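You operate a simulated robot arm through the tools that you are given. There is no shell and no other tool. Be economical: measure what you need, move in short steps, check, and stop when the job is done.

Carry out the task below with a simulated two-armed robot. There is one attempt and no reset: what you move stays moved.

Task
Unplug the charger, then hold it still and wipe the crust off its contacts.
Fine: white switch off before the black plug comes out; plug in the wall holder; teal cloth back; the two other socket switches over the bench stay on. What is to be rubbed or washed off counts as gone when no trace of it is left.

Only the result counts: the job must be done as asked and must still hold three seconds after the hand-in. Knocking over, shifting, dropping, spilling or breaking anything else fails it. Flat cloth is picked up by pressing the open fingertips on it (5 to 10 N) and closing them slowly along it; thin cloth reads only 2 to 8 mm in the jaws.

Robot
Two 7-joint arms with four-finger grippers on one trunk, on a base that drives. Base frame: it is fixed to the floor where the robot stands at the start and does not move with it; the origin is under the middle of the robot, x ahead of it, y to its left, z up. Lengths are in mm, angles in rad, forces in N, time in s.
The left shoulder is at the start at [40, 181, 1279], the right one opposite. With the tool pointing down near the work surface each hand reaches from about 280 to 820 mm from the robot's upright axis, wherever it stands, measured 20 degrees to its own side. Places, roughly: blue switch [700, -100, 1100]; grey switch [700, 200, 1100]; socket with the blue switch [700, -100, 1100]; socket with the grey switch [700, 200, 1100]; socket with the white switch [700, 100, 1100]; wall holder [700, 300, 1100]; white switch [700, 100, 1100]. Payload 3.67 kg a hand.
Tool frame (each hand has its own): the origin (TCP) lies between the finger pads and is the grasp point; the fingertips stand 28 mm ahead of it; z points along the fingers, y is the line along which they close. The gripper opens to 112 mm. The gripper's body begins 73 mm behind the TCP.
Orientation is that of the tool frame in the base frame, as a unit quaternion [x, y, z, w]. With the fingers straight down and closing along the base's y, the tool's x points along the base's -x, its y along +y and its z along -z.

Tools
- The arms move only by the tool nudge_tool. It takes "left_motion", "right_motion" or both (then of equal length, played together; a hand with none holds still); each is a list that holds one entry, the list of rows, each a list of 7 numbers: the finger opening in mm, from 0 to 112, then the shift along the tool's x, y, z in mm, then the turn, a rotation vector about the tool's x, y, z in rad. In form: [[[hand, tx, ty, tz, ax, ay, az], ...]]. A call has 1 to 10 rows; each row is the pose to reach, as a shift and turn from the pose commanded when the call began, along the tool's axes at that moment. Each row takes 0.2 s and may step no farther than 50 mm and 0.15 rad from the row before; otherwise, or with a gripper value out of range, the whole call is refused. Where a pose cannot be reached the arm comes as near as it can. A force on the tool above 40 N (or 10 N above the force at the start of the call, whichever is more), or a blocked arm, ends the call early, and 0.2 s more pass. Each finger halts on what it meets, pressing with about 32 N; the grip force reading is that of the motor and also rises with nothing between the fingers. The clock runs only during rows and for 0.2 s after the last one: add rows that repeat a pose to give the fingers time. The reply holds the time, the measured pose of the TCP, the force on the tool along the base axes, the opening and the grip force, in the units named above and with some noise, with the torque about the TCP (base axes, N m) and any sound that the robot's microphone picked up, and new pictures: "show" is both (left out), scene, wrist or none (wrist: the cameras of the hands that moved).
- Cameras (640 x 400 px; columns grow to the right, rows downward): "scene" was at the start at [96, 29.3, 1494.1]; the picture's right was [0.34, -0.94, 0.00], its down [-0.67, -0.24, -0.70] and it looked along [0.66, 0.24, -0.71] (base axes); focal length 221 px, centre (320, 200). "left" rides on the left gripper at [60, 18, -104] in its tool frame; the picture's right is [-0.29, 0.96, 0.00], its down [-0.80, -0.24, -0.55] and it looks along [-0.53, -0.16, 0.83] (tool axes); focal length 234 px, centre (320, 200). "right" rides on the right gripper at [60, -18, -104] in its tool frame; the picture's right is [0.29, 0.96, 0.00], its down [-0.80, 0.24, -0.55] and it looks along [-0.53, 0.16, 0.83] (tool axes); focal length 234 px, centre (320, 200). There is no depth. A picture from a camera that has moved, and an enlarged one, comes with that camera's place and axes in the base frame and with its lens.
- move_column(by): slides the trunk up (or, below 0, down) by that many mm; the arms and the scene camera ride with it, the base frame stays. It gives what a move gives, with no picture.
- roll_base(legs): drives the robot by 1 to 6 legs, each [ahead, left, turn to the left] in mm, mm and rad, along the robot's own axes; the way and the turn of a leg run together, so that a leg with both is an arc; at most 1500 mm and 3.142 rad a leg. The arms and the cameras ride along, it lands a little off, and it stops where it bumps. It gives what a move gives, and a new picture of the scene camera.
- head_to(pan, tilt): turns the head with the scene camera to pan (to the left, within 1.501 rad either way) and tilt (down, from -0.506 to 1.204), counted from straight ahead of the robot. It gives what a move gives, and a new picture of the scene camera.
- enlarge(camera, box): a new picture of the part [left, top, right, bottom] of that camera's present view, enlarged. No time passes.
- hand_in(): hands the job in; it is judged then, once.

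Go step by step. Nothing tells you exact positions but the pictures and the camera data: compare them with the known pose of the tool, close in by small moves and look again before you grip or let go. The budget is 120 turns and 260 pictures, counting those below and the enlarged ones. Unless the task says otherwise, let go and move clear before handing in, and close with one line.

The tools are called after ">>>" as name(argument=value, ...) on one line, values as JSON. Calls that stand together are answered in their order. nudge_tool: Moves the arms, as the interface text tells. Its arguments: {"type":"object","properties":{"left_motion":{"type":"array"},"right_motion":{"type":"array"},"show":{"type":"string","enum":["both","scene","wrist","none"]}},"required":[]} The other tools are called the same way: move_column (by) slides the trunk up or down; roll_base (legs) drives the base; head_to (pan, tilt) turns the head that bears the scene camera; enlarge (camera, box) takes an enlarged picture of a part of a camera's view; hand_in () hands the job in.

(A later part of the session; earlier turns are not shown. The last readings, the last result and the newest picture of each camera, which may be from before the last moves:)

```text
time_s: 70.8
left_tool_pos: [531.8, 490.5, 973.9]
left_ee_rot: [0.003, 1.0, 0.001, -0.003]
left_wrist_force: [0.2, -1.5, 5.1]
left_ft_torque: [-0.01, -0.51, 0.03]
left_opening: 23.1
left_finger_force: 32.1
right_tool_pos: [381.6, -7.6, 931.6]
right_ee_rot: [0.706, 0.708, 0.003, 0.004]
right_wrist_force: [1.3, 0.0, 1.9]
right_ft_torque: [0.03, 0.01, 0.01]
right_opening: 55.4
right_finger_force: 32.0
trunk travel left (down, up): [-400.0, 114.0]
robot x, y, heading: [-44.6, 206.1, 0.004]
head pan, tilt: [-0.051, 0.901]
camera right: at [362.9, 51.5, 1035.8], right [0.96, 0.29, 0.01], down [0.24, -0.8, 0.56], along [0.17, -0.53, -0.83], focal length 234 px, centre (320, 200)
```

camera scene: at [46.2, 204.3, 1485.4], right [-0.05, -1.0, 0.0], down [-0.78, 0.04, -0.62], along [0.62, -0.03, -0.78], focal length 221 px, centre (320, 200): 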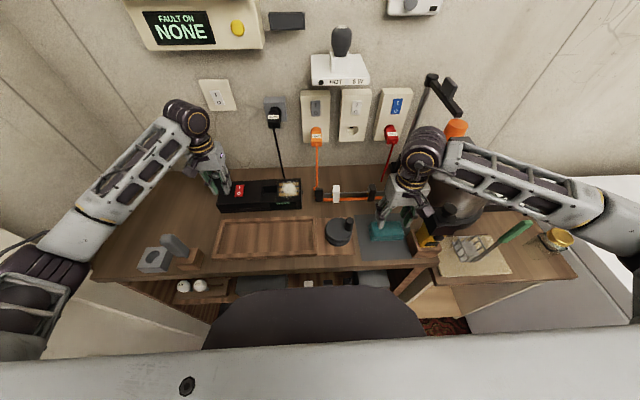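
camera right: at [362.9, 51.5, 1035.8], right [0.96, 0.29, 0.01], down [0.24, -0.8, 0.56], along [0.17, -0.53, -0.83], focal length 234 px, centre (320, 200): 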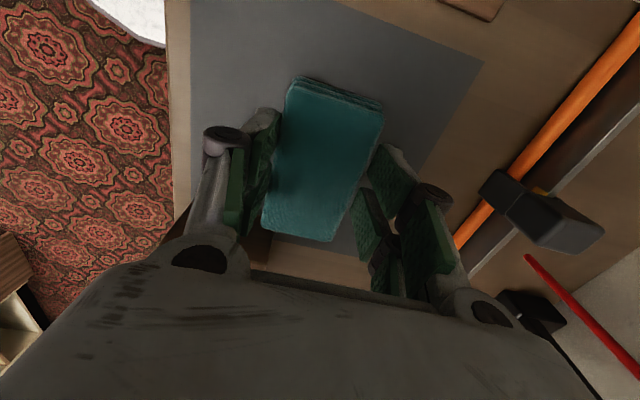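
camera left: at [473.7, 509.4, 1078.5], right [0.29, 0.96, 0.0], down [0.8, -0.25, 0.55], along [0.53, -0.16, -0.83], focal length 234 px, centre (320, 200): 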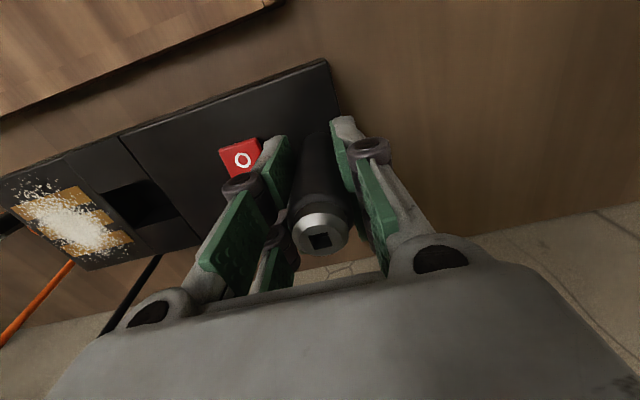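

Firm at 55 mm with full grip force. Lifting to check.

>>> nudge_tool(right_motion=[[[26, 0, 0, -10, 0, 0, 0], [26, 0, 0, -30, 0, 0, 0], [26, 0, 0, -60, 0, 0, 0], [26, 0, 0, -100, 0, 0, 0], [26, 0, 0, -120, 0, 0, 0], [26, 0, 0, -120, 0, 0, 0]]], show="wrist")

>>> enlarge(camera="scene", box=[320, 120, 460, 260])

```text
time_s: 72.2
left_tool_pos: [532.6, 491.4, 974.6]
left_ee_rot: [0.005, 1.0, 0.002, -0.003]
left_wrist_force: [0.8, -2.2, 4.1]
left_ft_torque: [0.28, -0.41, -0.11]
left_opening: 22.7
left_finger_force: 31.8
right_tool_pos: [380.5, -6.8, 1051.4]
right_ee_rot: [0.706, 0.708, 0.003, 0.004]
right_wrist_force: [0.4, 0.0, -0.7]
right_ft_torque: [0.01, 0.02, -0.02]
right_opening: 55.5
right_finger_force: 32.6
trunk travel left (down, up): [-400.0, 114.0]
robot x, y, heading: [-48.7, 203.9, 0.005]
head pan, tilt: [-0.051, 0.901]
camera right: at [361.9, 53.7, 1156.5], right [0.96, 0.29, 0.01], down [0.24, -0.8, 0.56], along [0.17, -0.53, -0.83], focal length 234 px, centre (320, 200)
```

right: 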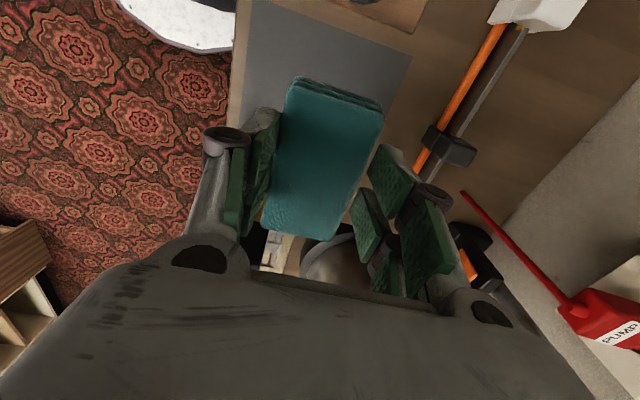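

```text
2.86 times, centred on (390, 190) of scene
camera zoom: at [46.0, 203.6, 1485.4], right [-0.05, -1.0, 0.0], down [-0.78, 0.04, -0.62], along [0.62, -0.03, -0.78], focal length 632 px, centre (120, 229)
```

zoom: 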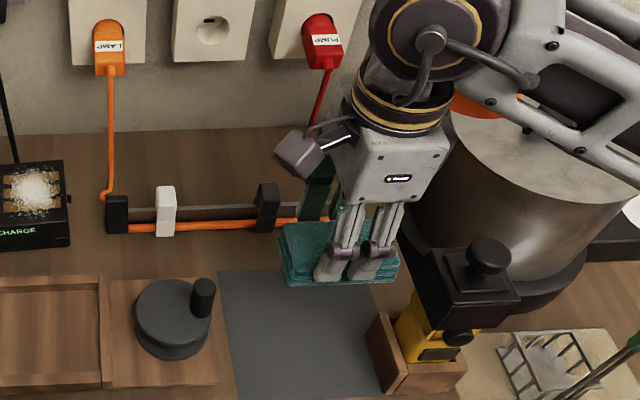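

The whole pad is held. Now carry it over the crust, turning the hand back so the pad's long side runs front-to-back.

>>> nudge_tool(right_motion=[[[26, 29, 13, -5, 0, 0, -0.15], [26, 58, 26, -10, 0, 0, -0.3], [26, 87, 40, -15, 0, 0, -0.45], [26, 116, 53, -20, 0, 0, -0.6], [26, 145, 66, -20, 0, 0, -0.75], [26, 174, 79, -20, 0, 0, -0.9], [26, 203, 92, -20, 0, 0, -1.05], [26, 232, 105, -20, 0, 0, -1.2], [26, 261, 118, -20, 0, 0, -1.35], [26, 290, 131, -20, 0, 0, -1.5]]], show="none")

>>> nudge_tool(right_motion=[[[26, 0, 0, 0, 0, 0, -0.07], [26, 0, 0, 0, 0, 0, -0.07]]], show="both")

>>> enlarge(camera="scene", box=[180, 90, 360, 220])

```text
time_s: 74.5
left_tool_pos: [532.9, 491.8, 974.1]
left_ee_rot: [0.004, 1.0, 0.001, -0.001]
left_wrist_force: [2.3, 0.4, 3.8]
left_ft_torque: [0.49, -0.51, -0.08]
left_opening: 23.0
left_finger_force: 31.6
right_tool_pos: [512.4, 283.4, 1074.0]
right_ee_rot: [0.032, 0.999, 0.001, 0.004]
right_wrist_force: [0.0, 0.5, -1.1]
right_ft_torque: [0.01, -0.02, -0.05]
right_opening: 55.4
right_finger_force: 31.5
trunk travel left (down, up): [-400.0, 114.0]
robot x, y, heading: [-47.3, 207.6, 0.0]
head pan, tilt: [-0.051, 0.901]
```

```text
time_s: 75.0
left_tool_pos: [533.0, 491.4, 975.1]
left_ee_rot: [0.004, 1.0, 0.001, -0.003]
left_wrist_force: [1.1, -0.7, 5.4]
left_ft_torque: [0.45, -0.51, -0.11]
left_opening: 22.8
left_finger_force: 32.1
right_tool_pos: [512.1, 281.7, 1072.5]
right_ee_rot: [-0.002, 1.0, 0.0, 0.004]
right_wrist_force: [-0.4, -0.3, -0.9]
right_ft_torque: [-0.04, 0.03, -0.01]
right_opening: 55.5
right_finger_force: 31.7
trunk travel left (down, up): [-400.0, 114.0]
robot x, y, heading: [-45.5, 206.2, 0.0]
head pan, tilt: [-0.051, 0.901]
camera scene: at [46.2, 203.8, 1485.4], right [-0.05, -1.0, 0.0], down [-0.78, 0.04, -0.62], along [0.62, -0.03, -0.78], focal length 221 px, centre (320, 200)
camera right: at [451.0, 264.6, 1177.9], right [-0.29, 0.96, 0.0], down [0.79, 0.24, 0.56], along [0.54, 0.16, -0.83], focal length 234 px, centre (320, 200)
```

scene: 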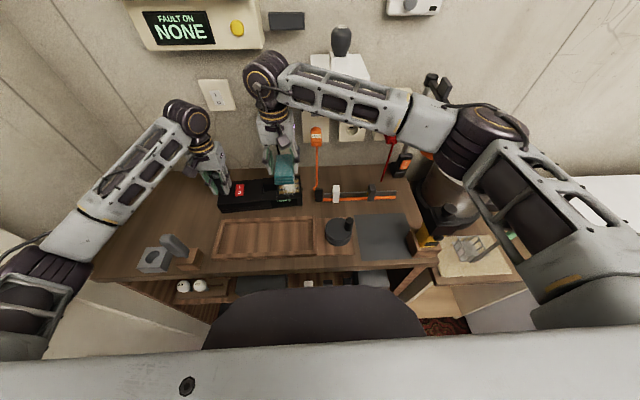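
right: 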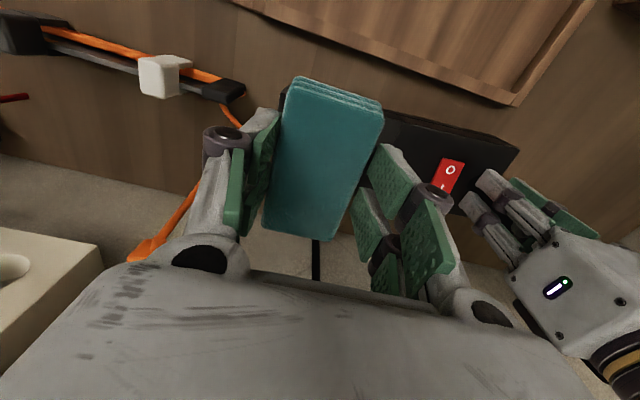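

```text
3.08 times, centred on (270, 155) of scene
camera zoom: at [46.2, 203.8, 1485.4], right [-0.05, -1.0, 0.0], down [-0.78, 0.04, -0.62], along [0.62, -0.03, -0.78], focal length 680 px, centre (474, 338)
```

zoom: 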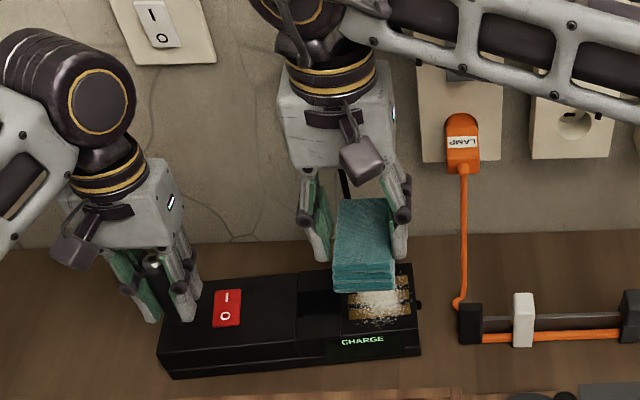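

Right over the crust. Lowering to just above contact.

>>> nudge_tool(right_motion=[[[26, -4, 1, 25, 0, 0, 0], [26, -8, 1, 50, 0, 0, 0], [26, -8, 1, 75, 0, 0, 0], [26, -8, 1, 88, 0, 0, 0], [26, -8, 1, 92, 0, 0, 0], [26, -8, 1, 92, 0, 0, 0]]], show="scene")

>>> enlarge(camera="scene", box=[180, 90, 360, 220])

```text
time_s: 76.5
left_tool_pos: [533.3, 492.0, 974.5]
left_ee_rot: [0.003, 1.0, 0.001, -0.003]
left_wrist_force: [1.9, 0.3, 2.4]
left_ft_torque: [-0.01, -1.06, 0.81]
left_opening: 22.7
left_finger_force: 32.2
right_tool_pos: [520.9, 283.1, 981.2]
right_ee_rot: [-0.001, 1.0, 0.001, 0.004]
right_wrist_force: [-0.3, -0.2, 5.2]
right_ft_torque: [0.18, 0.21, 0.02]
right_opening: 55.5
right_finger_force: 32.3
trunk travel left (down, up): [-400.0, 114.0]
robot x, y, heading: [-46.7, 205.9, 0.001]
head pan, tilt: [-0.051, 0.901]
camera scene: at [45.7, 203.9, 1485.5], right [-0.05, -1.0, 0.0], down [-0.78, 0.04, -0.62], along [0.62, -0.03, -0.78], focal length 221 px, centre (320, 200)
```

scene: 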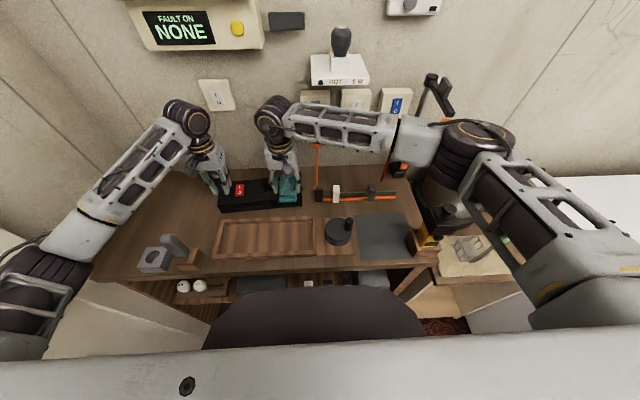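

```text
3.08 times, centred on (270, 155) of scene
camera zoom: at [45.7, 203.9, 1485.5], right [-0.05, -1.0, 0.0], down [-0.78, 0.04, -0.62], along [0.62, -0.03, -0.78], focal length 680 px, centre (474, 338)
```

zoom: 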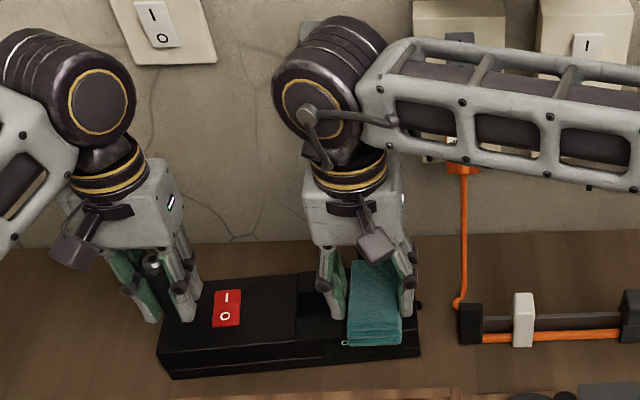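

Touching at 5 N. Wiping across with slightly more pressure.

>>> nudge_tool(right_motion=[[[26, 0, 0, 0.7, 0, 0, 0], [26, 0, 10, 0.7, 0, 0, 0], [26, 0, 20, 0.7, 0, 0, 0], [26, 0, 28, 0.7, 0, 0, 0], [26, 0, 16, 0.7, 0, 0, 0], [26, 0, 4, 0.7, 0, 0, 0], [26, 0, -8, 0.7, 0, 0, 0], [26, 0, -18, 0.7, 0, 0, 0], [26, 0, -26, 0.7, 0, 0, 0], [26, 0, -14, 0.7, 0, 0, 0]]], show="none")

>>> enlarge(camera="scene", box=[210, 140, 330, 220])

```text
time_s: 78.7
left_tool_pos: [533.1, 492.0, 973.7]
left_ee_rot: [0.003, 1.0, 0.002, -0.001]
left_wrist_force: [0.6, 4.8, -5.6]
left_ft_torque: [0.43, -2.04, -0.48]
left_opening: 22.7
left_finger_force: 32.3
right_tool_pos: [518.7, 268.7, 980.5]
right_ee_rot: [0.0, 1.0, -0.001, 0.005]
right_wrist_force: [-0.3, -9.6, 21.3]
right_ft_torque: [-0.33, 0.57, 0.19]
right_opening: 55.5
right_finger_force: 31.5
trunk travel left (down, up): [-400.0, 114.0]
robot x, y, heading: [-50.0, 206.6, -0.001]
head pan, tilt: [-0.051, 0.901]
```

```text
5.00 times, centred on (270, 180) of scene
camera zoom: at [45.1, 204.7, 1485.5], right [-0.05, -1.0, 0.0], down [-0.78, 0.04, -0.62], along [0.62, -0.03, -0.78], focal length 1106 px, centre (570, 300)
```

zoom: 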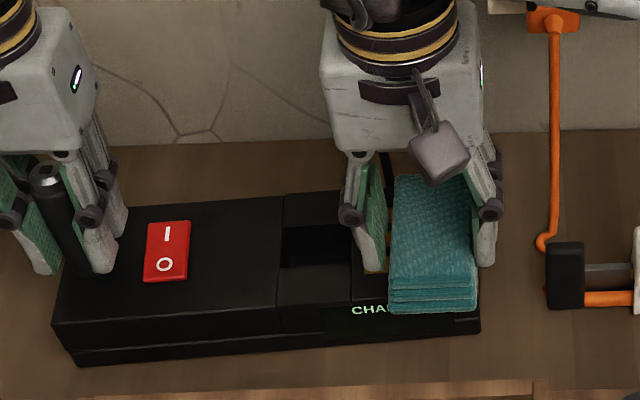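

Good contact (21 N down, 10 N drag), dock steady. Another set of strokes with x offsets, slightly lighter.

>>> nudge_tool(right_motion=[[[26, 6, -8, -0.3, 0, 0, 0], [26, 12, 4, -0.3, 0, 0, 0], [26, 12, 16, -0.3, 0, 0, 0], [26, 12, 28, -0.3, 0, 0, 0], [26, 12, 40, -0.3, 0, 0, 0], [26, 0, 42, -0.3, 0, 0, 0], [26, -10, 40, -0.3, 0, 0, 0], [26, -10, 28, -0.3, 0, 0, 0], [26, -10, 16, -0.3, 0, 0, 0], [26, -10, 4, -0.3, 0, 0, 0]]], show="none")

>>> nudge_tool(right_motion=[[[26, 0, -8, 0, 0, 0, 0], [26, 8, -12, 0, 0, 0, 0], [26, 10, 0, 0, 0, 0, 0], [26, 10, 12, 0, 0, 0, 0], [26, 10, 0, -20, 0, 0, 0], [26, 40, -20, -60, 0, 0, 0], [26, 80, -50, -90, 0, 0, 0], [26, 110, -80, -110, 0, 0, 0], [26, 110, -80, -110, 0, 0, 0]]], show="none")

>>> enlarge(camera="scene", box=[210, 140, 330, 220])

```text
time_s: 80.8
left_tool_pos: [532.2, 490.8, 974.7]
left_ee_rot: [0.004, 1.0, 0.001, -0.002]
left_wrist_force: [-1.5, 1.0, 3.3]
left_ft_torque: [-1.39, -0.24, -0.63]
left_opening: 22.5
left_finger_force: 32.6
right_tool_pos: [529.3, 271.8, 981.0]
right_ee_rot: [-0.001, 1.0, 0.0, 0.004]
right_wrist_force: [0.1, 0.2, -0.5]
right_ft_torque: [0.01, 0.02, 0.0]
right_opening: 55.4
right_finger_force: 31.6
trunk travel left (down, up): [-400.0, 114.0]
robot x, y, heading: [-49.1, 205.8, 0.002]
head pan, tilt: [-0.051, 0.901]
```

```text
refused: row 6 steps farther than a row can; nothing moved
```

```text
5.00 times, centred on (270, 180) of scene
camera zoom: at [46.1, 203.7, 1485.4], right [-0.05, -1.0, 0.0], down [-0.78, 0.04, -0.62], along [0.62, -0.03, -0.78], focal length 1106 px, centre (570, 300)
```

zoom: 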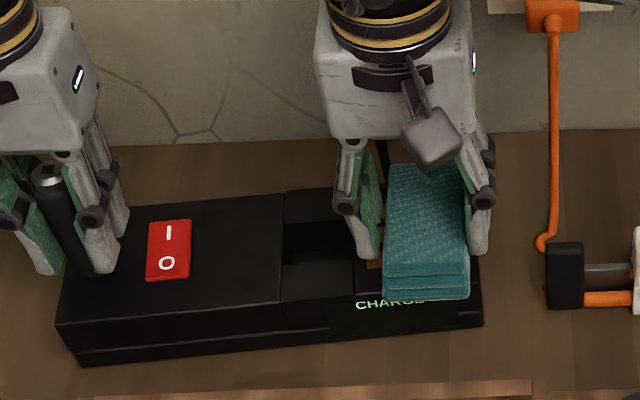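

Contact faded at the end. I'll lift back and inspect the contacts.

>>> nudge_tool(right_motion=[[[26, 0, 0, -25, 0, 0, 0], [26, 20, -10, -55, 0, 0, 0], [26, 45, -25, -85, 0, 0, 0], [26, 75, -45, -105, 0, 0, 0], [26, 105, -75, -110, 0, 0, 0], [26, 105, -75, -110, 0, 0, 0]]], show="none")

>>> enlarge(camera="scene", box=[210, 140, 330, 220])

>>> enlarge(camera="left", box=[0, 130, 200, 290])

```text
time_s: 82.2
left_tool_pos: [532.3, 491.3, 973.8]
left_ee_rot: [0.003, 1.0, 0.0, -0.003]
left_wrist_force: [-1.4, -1.8, 6.6]
left_ft_torque: [-0.48, -0.38, -0.37]
left_opening: 22.1
left_finger_force: 32.0
right_tool_pos: [422.4, 198.4, 1091.6]
right_ee_rot: [-0.001, 1.0, 0.0, 0.005]
right_wrist_force: [-0.4, 0.2, -0.5]
right_ft_torque: [-0.06, 0.03, 0.0]
right_opening: 55.4
right_finger_force: 31.8
trunk travel left (down, up): [-400.0, 114.0]
robot x, y, heading: [-48.4, 209.4, 0.002]
head pan, tilt: [-0.051, 0.901]
```

```text
5.00 times, centred on (270, 180) of scene
camera zoom: at [46.2, 205.0, 1485.4], right [-0.05, -1.0, 0.0], down [-0.78, 0.04, -0.62], along [0.62, -0.03, -0.78], focal length 1106 px, centre (570, 300)
```

zoom: 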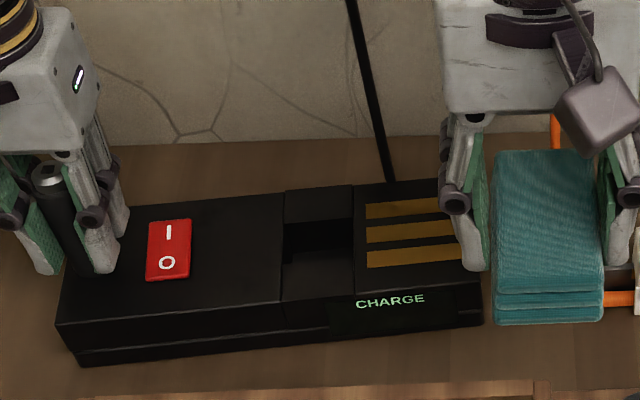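

```text
2.50 times, centred on (100, 210) of left
camera zoom: at [473.0, 509.2, 1078.7], right [0.3, 0.96, 0.0], down [0.8, -0.25, 0.55], along [0.52, -0.16, -0.84], focal length 585 px, centre (870, 175)
```

zoom: 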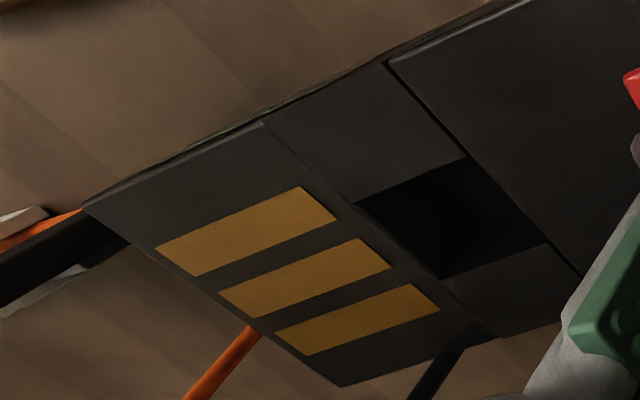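

The contacts look clean. One tighter look to be sure no speck remains.

>>> enlarge(camera="left", box=[20, 170, 150, 285])

>>> enlarge(camera="scene", box=[268, 165, 316, 200])

```text
3.48 times, centred on (85, 228) of left
camera zoom: at [473.0, 509.2, 1078.7], right [0.3, 0.96, 0.0], down [0.8, -0.25, 0.55], along [0.52, -0.16, -0.84], focal length 814 px, centre (1137, 104)
```

zoom: 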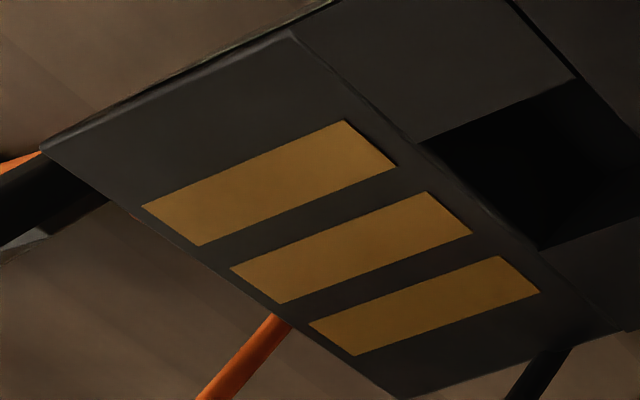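

```text
11.43 times, centred on (292, 182) of scene
camera zoom: at [46.2, 205.0, 1485.4], right [-0.05, -1.0, 0.0], down [-0.78, 0.04, -0.62], along [0.62, -0.03, -0.78], focal length 2527 px, centre (640, 400)
```

zoom: 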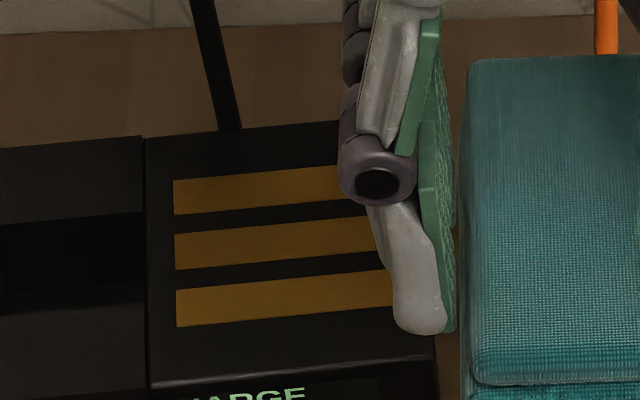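

Fully clean. Now returning the cloth: back over the mat, turned to its original orientation.

>>> nudge_tool(right_motion=[[[26, 4, -21, 0, 0, 0, 0.15], [26, 8, -42, 0, 0, 0, 0.3], [26, 12, -63, 0, 0, 0, 0.45], [26, 16, -84, 0, 0, 0, 0.6], [26, 20, -105, 0, 0, 0, 0.75], [26, 24, -126, 5, 0, 0, 0.9], [26, 28, -147, 10, 0, 0, 1.05], [26, 32, -168, 15, 0, 0, 1.2], [26, 37, -189, 25, 0, 0, 1.35], [26, 41, -210, 40, 0, 0, 1.5]]], show="none")

>>> nudge_tool(right_motion=[[[26, 0, 0, 0, 0, 0, 0.07], [26, 0, 0, 20, 0, 0, 0.07], [26, 0, 0, 20, 0, 0, 0.07]]], show="wrist")

>>> enlarge(camera="scene", box=[300, 150, 460, 270])

```text
time_s: 84.5
left_tool_pos: [531.4, 490.1, 973.6]
left_ee_rot: [0.004, 1.0, 0.002, -0.002]
left_wrist_force: [-1.2, -1.7, 3.9]
left_ft_torque: [-0.48, -0.27, -0.31]
left_opening: 22.2
left_finger_force: 31.8
right_tool_pos: [385.2, -12.6, 1047.9]
right_ee_rot: [0.681, 0.732, 0.003, 0.004]
right_wrist_force: [0.0, -0.8, 0.1]
right_ft_torque: [0.0, -0.01, 0.02]
right_opening: 55.3
right_finger_force: 31.9
trunk travel left (down, up): [-400.0, 114.0]
robot x, y, heading: [-45.9, 203.9, -0.003]
head pan, tilt: [-0.051, 0.901]
```

```text
time_s: 85.2
left_tool_pos: [531.9, 490.6, 973.6]
left_ee_rot: [0.004, 1.0, 0.002, -0.003]
left_wrist_force: [-0.8, -0.9, 4.3]
left_ft_torque: [-0.13, -0.34, -0.1]
left_opening: 22.1
left_finger_force: 32.1
right_tool_pos: [384.5, -11.3, 1028.2]
right_ee_rot: [0.707, 0.708, 0.004, 0.004]
right_wrist_force: [0.5, 0.5, -1.0]
right_ft_torque: [0.02, -0.03, 0.02]
right_opening: 55.1
right_finger_force: 32.3
trunk travel left (down, up): [-400.0, 114.0]
robot x, y, heading: [-45.2, 206.4, 0.0]
head pan, tilt: [-0.051, 0.901]
camera right: at [366.4, 49.0, 1134.0], right [0.96, 0.29, 0.01], down [0.24, -0.8, 0.56], along [0.17, -0.53, -0.83], focal length 234 px, centre (320, 200)
```

right: 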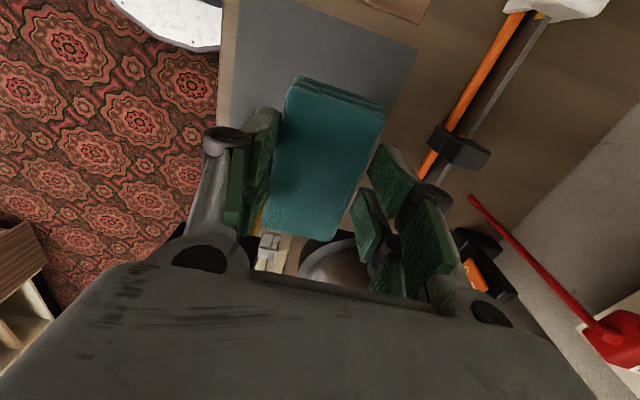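

```text
3.33 times, centred on (380, 210) of scene
camera zoom: at [46.0, 203.8, 1485.4], right [-0.05, -1.0, 0.0], down [-0.78, 0.04, -0.62], along [0.62, -0.03, -0.78], focal length 737 px, centre (120, 167)
```

zoom: 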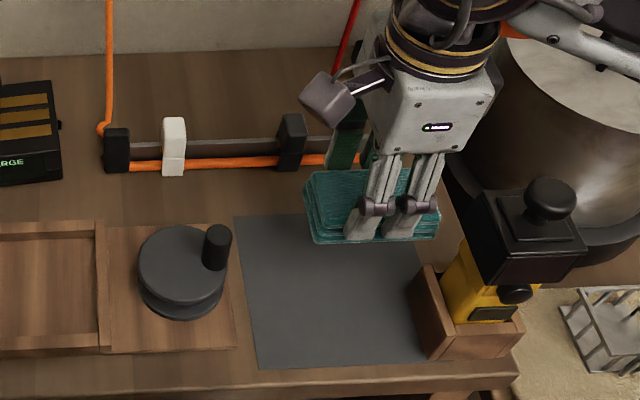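

Lowering the cloth to the mat.

>>> nudge_tool(right_motion=[[[26, 0, -3, 30, 0, 0, 0], [26, 0, -3, 60, 0, 0, 0], [26, 0, -3, 80, 0, 0, 0], [26, 0, -3, 90, 0, 0, 0], [26, 0, -3, 94, 0, 0, 0], [26, 0, -3, 96, 0, 0, 0]]], show="none")

>>> enlarge(camera="scene", box=[300, 150, 460, 270])

```text
time_s: 86.7
left_tool_pos: [532.6, 491.2, 973.8]
left_ee_rot: [0.003, 1.0, 0.002, -0.002]
left_wrist_force: [0.5, -1.4, 3.4]
left_ft_torque: [0.14, -0.43, 0.05]
left_opening: 22.5
left_finger_force: 32.3
right_tool_pos: [380.8, -12.0, 933.4]
right_ee_rot: [0.706, 0.708, 0.004, 0.003]
right_wrist_force: [-0.6, 0.7, -0.8]
right_ft_torque: [-0.03, 0.01, 0.0]
right_opening: 55.5
right_finger_force: 31.8
trunk travel left (down, up): [-400.0, 114.0]
robot x, y, heading: [-43.4, 205.7, 0.006]
head pan, tilt: [-0.051, 0.901]
```

```text
3.33 times, centred on (380, 210) of scene
camera zoom: at [46.1, 203.6, 1485.4], right [-0.05, -1.0, 0.0], down [-0.78, 0.04, -0.62], along [0.62, -0.03, -0.78], focal length 737 px, centre (120, 167)
```

zoom: 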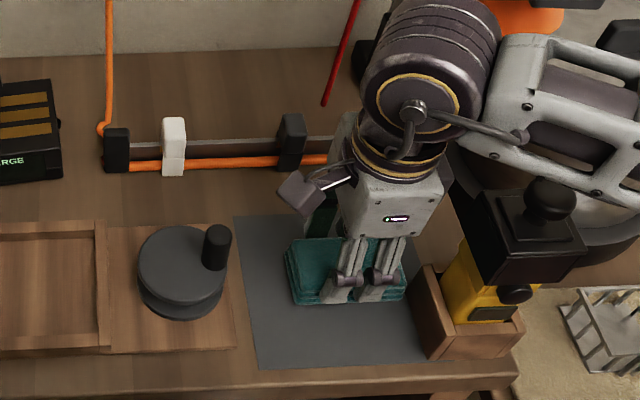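

Almost touching. Down 2 mm more, then open and raise straight up.

>>> nudge_tool(right_motion=[[[26, 0, 0, 1, 0, 0, 0], [26, 0, 0, 2, 0, 0, 0], [56, 0, 0, 1.5, 0, 0, 0], [62, 0, 0, 1.5, 0, 0, 0], [72, 0, 0, 1.5, 0, 0, 0], [80, 0, 0, 1.5, 0, 0, 0], [80, 0, 0, -30, 0, 0, 0], [80, 0, 0, -75, 0, 0, 0], [80, 0, 0, -120, 0, 0, 0], [80, 0, 0, -165, 0, 0, 0]]], show="none")

>>> enlarge(camera="scene", box=[300, 150, 460, 270])

```text
time_s: 88.8
left_tool_pos: [531.4, 491.1, 974.0]
left_ee_rot: [0.004, 1.0, 0.002, -0.003]
left_wrist_force: [-0.7, 0.0, 5.4]
left_ft_torque: [-0.28, -0.49, -0.32]
left_opening: 22.4
left_finger_force: 32.6
right_tool_pos: [380.0, -10.2, 1097.6]
right_ee_rot: [0.706, 0.708, 0.004, 0.003]
right_wrist_force: [-0.4, 0.3, -0.7]
right_ft_torque: [-0.02, -0.02, -0.01]
right_opening: 79.9
right_finger_force: 0.1
trunk travel left (down, up): [-400.0, 114.0]
robot x, y, heading: [-50.6, 206.5, 0.004]
head pan, tilt: [-0.051, 0.901]
```

```text
3.33 times, centred on (380, 210) of scene
camera zoom: at [45.9, 204.0, 1485.4], right [-0.05, -1.0, 0.0], down [-0.78, 0.04, -0.62], along [0.62, -0.03, -0.78], focal length 737 px, centre (120, 167)
```

zoom: 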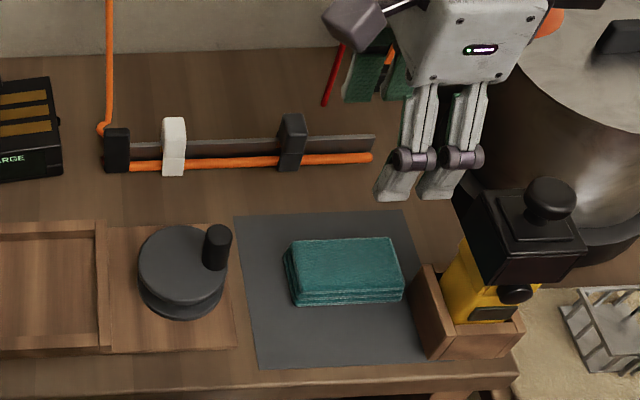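

Cloth is back on its mat. Now release the dock handle with the left hand and rise straight up.

>>> nudge_tool(left_motion=[[[26, 0, 0, 0, 0, 0, 0], [36, 0, 0, 0, 0, 0, 0], [50, 0, 0, 0, 0, 0, 0], [65, 0, 0, 0, 0, 0, 0], [70, 0, 0, 0, 0, 0, 0], [70, 0, 0, -30, 0, 0, 0], [70, 0, 0, -70, 0, 0, 0], [70, 0, 0, -110, 0, 0, 0], [70, 40, 0, -130, 0, 0, 0], [70, 80, 0, -150, 0, 0, 0]]], show="scene")

>>> enlarge(camera="scene", box=[190, 80, 440, 240])

>>> head_to(pan=0.1, tilt=0.6)

>>> enlarge(camera="scene", box=[260, 170, 440, 290])

```text
time_s: 91.0
left_tool_pos: [451.9, 491.6, 1126.6]
left_ee_rot: [0.004, 1.0, 0.002, -0.003]
left_wrist_force: [-0.2, 1.0, -3.7]
left_ft_torque: [0.35, -0.02, 0.06]
left_opening: 22.2
left_finger_force: 0.1
right_tool_pos: [380.0, -9.9, 1098.3]
right_ee_rot: [0.706, 0.708, 0.005, 0.003]
right_wrist_force: [0.4, 0.2, -0.1]
right_ft_torque: [0.0, -0.01, 0.03]
right_opening: 79.8
right_finger_force: 0.0
trunk travel left (down, up): [-400.0, 114.0]
robot x, y, heading: [-47.4, 204.2, 0.001]
head pan, tilt: [-0.051, 0.901]
camera scene: at [44.8, 204.2, 1485.5], right [-0.05, -1.0, 0.0], down [-0.78, 0.04, -0.62], along [0.62, -0.03, -0.78], focal length 221 px, centre (320, 200)
```

scene: 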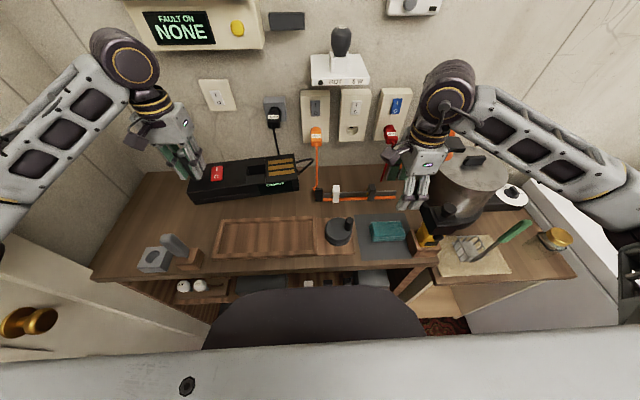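

```text
2.50 times, centred on (315, 160) of scene
camera zoom: at [44.8, 204.2, 1485.5], right [-0.05, -1.0, 0.0], down [-0.78, 0.04, -0.62], along [0.62, -0.03, -0.78], focal length 553 px, centre (332, 300)
```

zoom: 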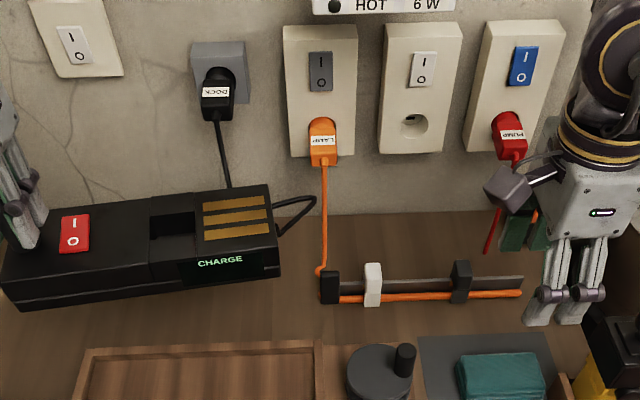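

```text
time_s: 91.8
left_tool_pos: [454.9, 492.1, 1124.9]
left_ee_rot: [0.003, 1.0, 0.002, -0.004]
left_wrist_force: [-0.5, 0.3, -2.7]
left_ft_torque: [0.37, 0.17, -0.11]
left_opening: 22.5
left_finger_force: 0.1
right_tool_pos: [382.0, -9.7, 1097.6]
right_ee_rot: [0.706, 0.708, 0.003, 0.003]
right_wrist_force: [0.2, 0.2, -0.2]
right_ft_torque: [-0.01, 0.01, 0.02]
right_opening: 79.8
right_finger_force: 0.1
trunk travel left (down, up): [-400.0, 114.0]
robot x, y, heading: [-46.0, 205.4, 0.007]
head pan, tilt: [0.099, 0.6]
camera scene: at [59.8, 216.8, 1510.0], right [0.1, -0.99, 0.0], down [-0.56, -0.06, -0.82], along [0.82, 0.08, -0.57], focal length 221 px, centre (320, 200)
```

scene: 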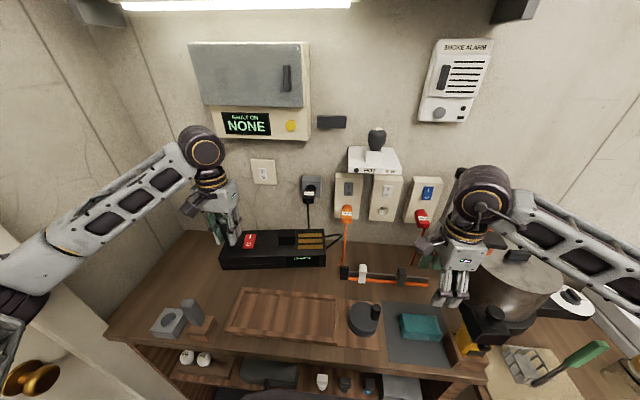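

```text
3.33 times, centred on (350, 230) of scene
camera zoom: at [59.8, 216.8, 1510.0], right [0.1, -0.99, 0.0], down [-0.56, -0.06, -0.82], along [0.82, 0.08, -0.57], focal length 737 px, centre (220, 100)
```

zoom: 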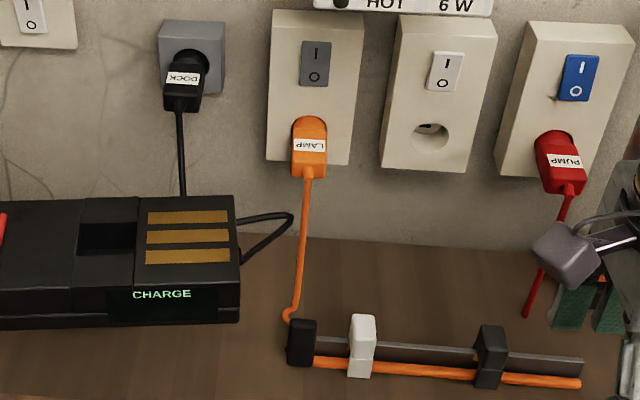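

Problem: the left fingers did not open (22 mm, no force) and the dock came up with the hand. I'll re-close the grip at once and retrace the path exactly to set it back down.

>>> nudge_tool(left_motion=[[[10, 0, 0, 0, 0, 0, 0], [10, 0, 0, 0, 0, 0, 0], [10, -20, 0, 10, 0, 0, 0], [10, -40, 0, 20, 0, 0, 0], [10, -60, 0, 30, 0, 0, 0], [10, -79, 0, 40, 0, 0, 0], [10, -79, 0, 70, 0, 0, 0], [10, -79, 0, 100, 0, 0, 0], [10, -79, 0, 125, 0, 0, 0], [10, -79, 0, 135, 0, 0, 0]]], show="both")

>>> enlarge(camera="scene", box=[190, 170, 370, 290])

```text
time_s: 94.0
left_tool_pos: [531.3, 491.9, 989.6]
left_ee_rot: [0.004, 1.0, 0.001, -0.002]
left_wrist_force: [0.1, 0.4, 0.2]
left_ft_torque: [0.34, 0.02, 0.01]
left_opening: 22.1
left_finger_force: 32.1
right_tool_pos: [381.7, -9.4, 1097.3]
right_ee_rot: [0.706, 0.708, 0.003, 0.003]
right_wrist_force: [0.0, 0.9, -0.3]
right_ft_torque: [-0.01, -0.03, 0.01]
right_opening: 80.0
right_finger_force: 0.0
trunk travel left (down, up): [-400.0, 114.0]
robot x, y, heading: [-48.9, 207.8, 0.005]
head pan, tilt: [0.099, 0.6]
camera scene: at [59.1, 217.1, 1510.1], right [0.1, -0.99, 0.0], down [-0.56, -0.06, -0.82], along [0.82, 0.08, -0.57], focal length 221 px, centre (320, 200)
camera left: at [472.2, 509.4, 1092.6], right [0.29, 0.96, 0.0], down [0.8, -0.25, 0.55], along [0.52, -0.16, -0.84], focal length 234 px, centre (320, 200)
```

scene: 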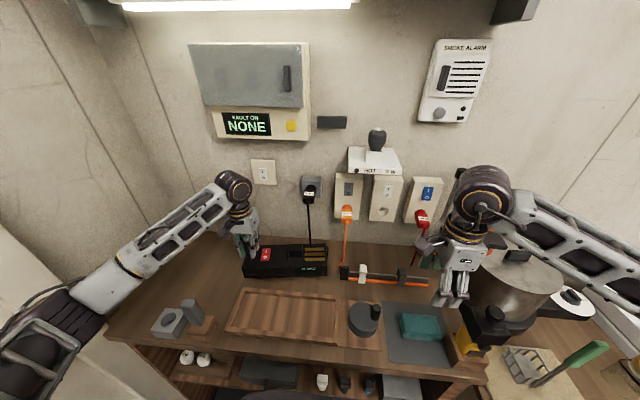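
left: 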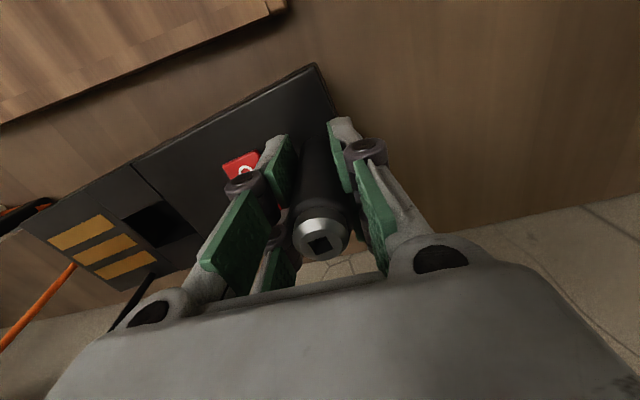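

```text
3.33 times, centred on (280, 230) of scene
camera zoom: at [59.1, 217.1, 1510.1], right [0.1, -0.99, 0.0], down [-0.56, -0.06, -0.82], along [0.82, 0.08, -0.57], focal length 737 px, centre (453, 100)
```

zoom: 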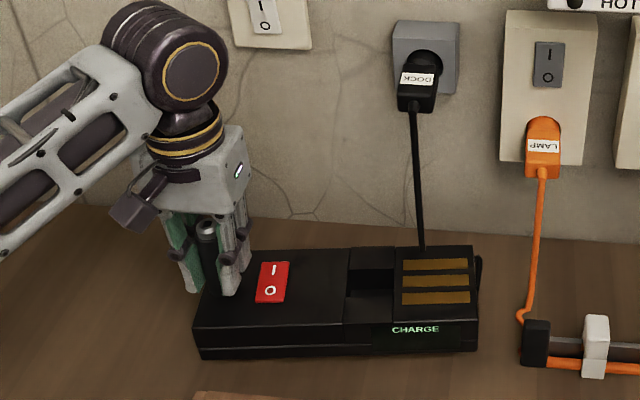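

The dock is back over its place, about 15 mm up. Lowering gently until it touches down.

>>> nudge_tool(left_motion=[[[10, 0, 0, 5, 0, 0, 0], [10, 0, 0, 9, 0, 0, 0], [10, 0, 0, 12, 0, 0, 0], [10, 0, 0, 14, 0, 0, 0], [10, 0, 0, 14, 0, 0, 0]]], show="none")

>>> enlarge(camera="scene", box=[190, 170, 370, 290])

```text
time_s: 95.2
left_tool_pos: [530.6, 492.6, 974.1]
left_ee_rot: [0.004, 1.0, 0.001, -0.003]
left_wrist_force: [0.0, -0.1, -0.3]
left_ft_torque: [0.33, 0.02, 0.03]
left_opening: 22.4
left_finger_force: 32.5
right_tool_pos: [381.4, -10.2, 1097.6]
right_ee_rot: [0.706, 0.708, 0.003, 0.003]
right_wrist_force: [0.3, -0.3, 0.5]
right_ft_torque: [-0.01, 0.0, 0.02]
right_opening: 80.3
right_finger_force: 0.1
trunk travel left (down, up): [-400.0, 114.0]
robot x, y, heading: [-49.1, 206.5, 0.007]
head pan, tilt: [0.099, 0.6]
```

```text
3.33 times, centred on (280, 230) of scene
camera zoom: at [59.3, 216.8, 1510.1], right [0.1, -0.99, 0.0], down [-0.56, -0.06, -0.82], along [0.82, 0.08, -0.57], focal length 737 px, centre (453, 100)
```

zoom: 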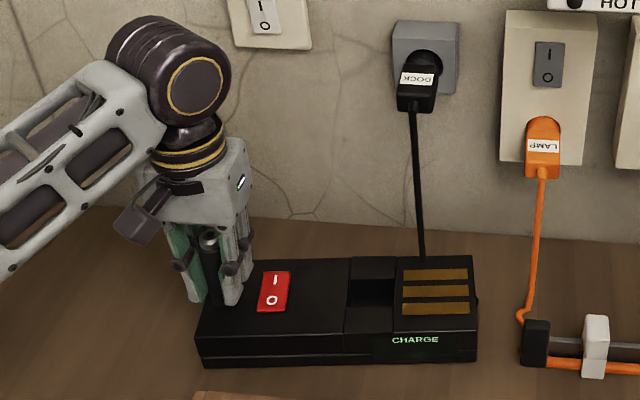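

No touchdown force yet. Lowering a bit more, in 1 mm steps.

>>> nudge_tool(left_motion=[[[10, 0, 0, 1, 0, 0, 0], [10, 0, 0, 2, 0, 0, 0], [10, 0, 0, 2, 0, 0, 0]]], show="none")

>>> head_to(pan=-0.051, tilt=0.901)

>>> enlarge(camera="scene", box=[210, 140, 330, 220])

```text
time_s: 96.0
left_tool_pos: [531.9, 491.7, 974.7]
left_ee_rot: [0.003, 1.0, 0.002, -0.002]
left_wrist_force: [-0.1, 1.0, 5.4]
left_ft_torque: [0.44, -0.47, 0.11]
left_opening: 22.2
left_finger_force: 32.1
right_tool_pos: [380.5, -10.9, 1098.4]
right_ee_rot: [0.706, 0.708, 0.003, 0.002]
right_wrist_force: [0.4, 0.3, 0.8]
right_ft_torque: [-0.01, -0.02, -0.01]
right_opening: 79.9
right_finger_force: 0.0
trunk travel left (down, up): [-400.0, 114.0]
robot x, y, heading: [-48.7, 206.3, 0.004]
head pan, tilt: [0.099, 0.6]
```

```text
time_s: 96.8
left_tool_pos: [531.6, 491.3, 974.7]
left_ee_rot: [0.004, 1.0, 0.001, -0.001]
left_wrist_force: [2.2, 2.5, 9.6]
left_ft_torque: [0.19, -0.92, 0.06]
left_opening: 22.2
left_finger_force: 32.5
right_tool_pos: [382.3, -9.1, 1099.1]
right_ee_rot: [0.706, 0.708, 0.003, 0.003]
right_wrist_force: [0.0, -1.2, 0.5]
right_ft_torque: [0.01, 0.02, 0.0]
right_opening: 79.8
right_finger_force: 0.0
trunk travel left (down, up): [-400.0, 114.0]
robot x, y, heading: [-46.0, 205.5, 0.004]
head pan, tilt: [-0.051, 0.901]
camera scene: at [45.7, 204.2, 1485.5], right [-0.05, -1.0, 0.0], down [-0.78, 0.04, -0.62], along [0.62, -0.03, -0.78], focal length 221 px, centre (320, 200)
```

scene: 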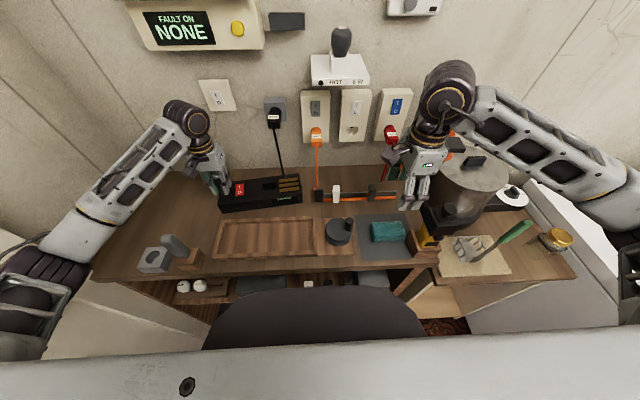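

```text
5.00 times, centred on (270, 180) of scene
camera zoom: at [45.7, 204.2, 1485.5], right [-0.05, -1.0, 0.0], down [-0.78, 0.04, -0.62], along [0.62, -0.03, -0.78], focal length 1106 px, centre (570, 300)
```

zoom: 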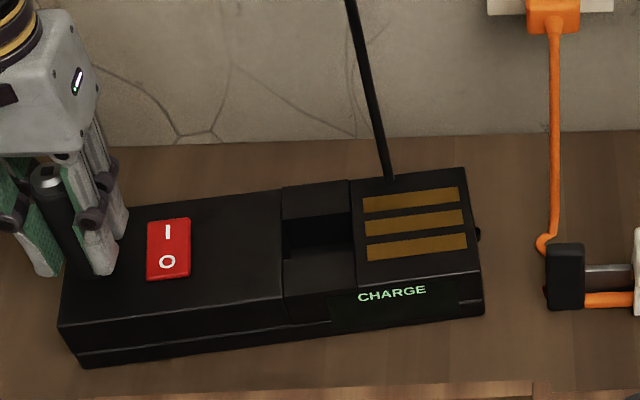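

The dock is down, but it has yawed about 0.14 rad (right end back) versus its original pose. While I still hold it I'll lift 3 mm, turn it back, and look.

>>> nudge_tool(left_motion=[[[10, 0, 0, -3, 0, 0, 0], [10, 0, 0, -6, 0, 0, 0], [10, 0, 0, -6, 0, 0, 0.05], [10, 0, 0, -6, 0, 0, 0.1], [10, 0, 0, -6, 0, 0, 0.14], [10, 0, 0, -6, 0, 0, 0.14]]], show="none")

>>> enlarge(camera="scene", box=[210, 140, 330, 220])

```text
time_s: 98.2
left_tool_pos: [531.0, 491.3, 978.0]
left_ee_rot: [0.073, 0.997, 0.001, -0.004]
left_wrist_force: [-0.1, 0.2, -0.6]
left_ft_torque: [0.36, 0.02, -0.04]
left_opening: 22.1
left_finger_force: 32.5
right_tool_pos: [382.0, -9.9, 1097.2]
right_ee_rot: [0.705, 0.709, 0.003, 0.003]
right_wrist_force: [-0.4, 0.9, -0.2]
right_ft_torque: [0.01, 0.01, 0.01]
right_opening: 80.0
right_finger_force: 0.0
trunk travel left (down, up): [-400.0, 114.0]
robot x, y, heading: [-45.6, 205.7, 0.005]
head pan, tilt: [-0.051, 0.901]
```

```text
5.00 times, centred on (270, 180) of scene
camera zoom: at [46.9, 204.2, 1485.3], right [-0.05, -1.0, 0.0], down [-0.78, 0.04, -0.62], along [0.62, -0.03, -0.78], focal length 1106 px, centre (570, 300)
```

zoom: 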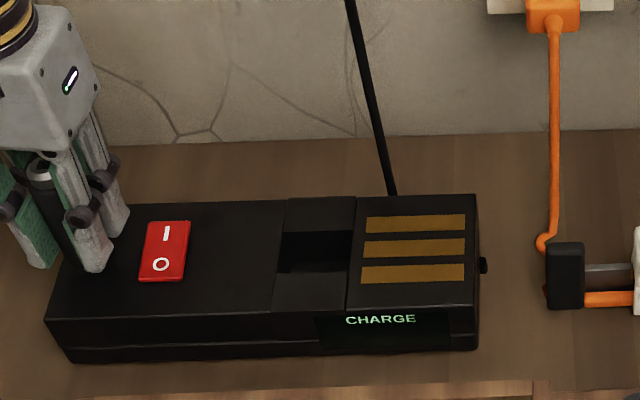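

Orientation matches the original now. Lowering it back onto the bench.

>>> nudge_tool(left_motion=[[[10, 0, 0, 2, 0, 0, 0], [10, 0, 0, 4, 0, 0, 0], [10, 0, 0, 4.5, 0, 0, 0], [10, 0, 0, 4.5, 0, 0, 0]]], show="none")

>>> enlarge(camera="scene", box=[210, 140, 330, 220])

>>> enlarge(camera="left", box=[200, 100, 440, 290])

```text
time_s: 99.2
left_tool_pos: [532.4, 491.9, 975.2]
left_ee_rot: [0.073, 0.997, 0.001, -0.004]
left_wrist_force: [0.0, -0.2, 0.0]
left_ft_torque: [0.42, -0.01, 0.01]
left_opening: 22.1
left_finger_force: 32.0
right_tool_pos: [381.5, -10.2, 1097.8]
right_ee_rot: [0.706, 0.709, 0.004, 0.003]
right_wrist_force: [-0.2, -0.3, -0.3]
right_ft_torque: [0.0, 0.04, 0.01]
right_opening: 80.0
right_finger_force: 0.0
trunk travel left (down, up): [-400.0, 114.0]
robot x, y, heading: [-50.8, 204.6, -0.0]
head pan, tilt: [-0.051, 0.901]
```

```text
5.00 times, centred on (270, 180) of scene
camera zoom: at [46.8, 204.2, 1485.3], right [-0.05, -1.0, 0.0], down [-0.78, 0.04, -0.62], along [0.62, -0.03, -0.78], focal length 1106 px, centre (570, 300)
```

zoom: 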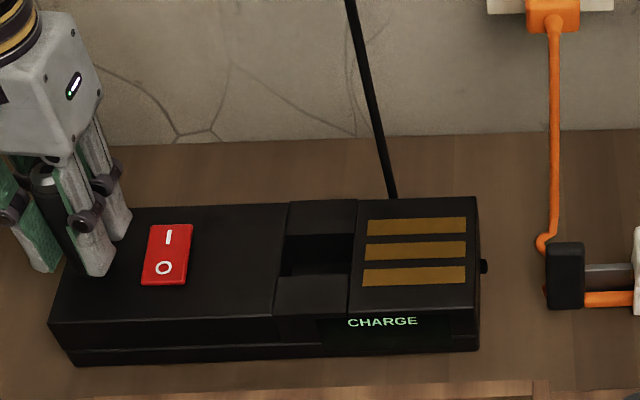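

```text
2.11 times, centred on (320, 195) of left
camera zoom: at [475.9, 517.0, 1079.1], right [0.42, 0.91, 0.0], down [0.76, -0.36, 0.55], along [0.5, -0.23, -0.84], focal length 493 px, centre (320, 210)
```

zoom: 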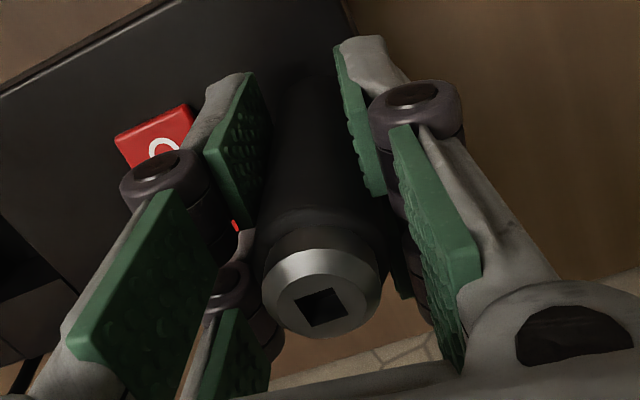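

Lower 1.5 mm to touch, then try opening the fingers without moving the hand.

>>> nudge_tool(left_motion=[[[10, 0, 0, 1, 0, 0, 0], [10, 0, 0, 2, 0, 0, 0], [10, 0, 0, 2, 0, 0, 0]]], show="none")

>>> nudge_tool(left_motion=[[[40, 0, 0, 0, 0, 0, 0], [60, 0, 0, 0, 0, 0, 0], [80, 0, 0, 0, 0, 0, 0], [80, 0, 0, 0, 0, 0, 0], [80, 0, 0, 0, 0, 0, 0]]], show="none")

```text
time_s: 100.0
left_tool_pos: [531.5, 491.4, 973.6]
left_ee_rot: [0.074, 0.997, 0.001, -0.002]
left_wrist_force: [2.3, 1.7, 6.2]
left_ft_torque: [-0.01, -0.73, 0.15]
left_opening: 22.1
left_finger_force: 32.3
right_tool_pos: [382.0, -10.0, 1097.3]
right_ee_rot: [0.706, 0.708, 0.003, 0.002]
right_wrist_force: [-0.3, -1.4, 0.2]
right_ft_torque: [0.02, -0.02, -0.04]
right_opening: 80.2
right_finger_force: 0.1
trunk travel left (down, up): [-400.0, 114.0]
robot x, y, heading: [-50.0, 206.1, 0.005]
head pan, tilt: [-0.051, 0.901]
```

```text
time_s: 101.2
left_tool_pos: [531.0, 491.1, 973.3]
left_ee_rot: [0.074, 0.997, 0.001, -0.003]
left_wrist_force: [2.6, 2.6, 14.3]
left_ft_torque: [-0.54, -1.04, -0.46]
left_opening: 22.1
left_finger_force: 0.0
right_tool_pos: [380.7, -9.4, 1097.5]
right_ee_rot: [0.706, 0.708, 0.003, 0.003]
right_wrist_force: [-0.1, 0.2, -0.3]
right_ft_torque: [0.0, 0.02, 0.03]
right_opening: 80.1
right_finger_force: 0.0
trunk travel left (down, up): [-400.0, 114.0]
robot x, y, heading: [-46.9, 206.8, 0.002]
head pan, tilt: [-0.051, 0.901]
```

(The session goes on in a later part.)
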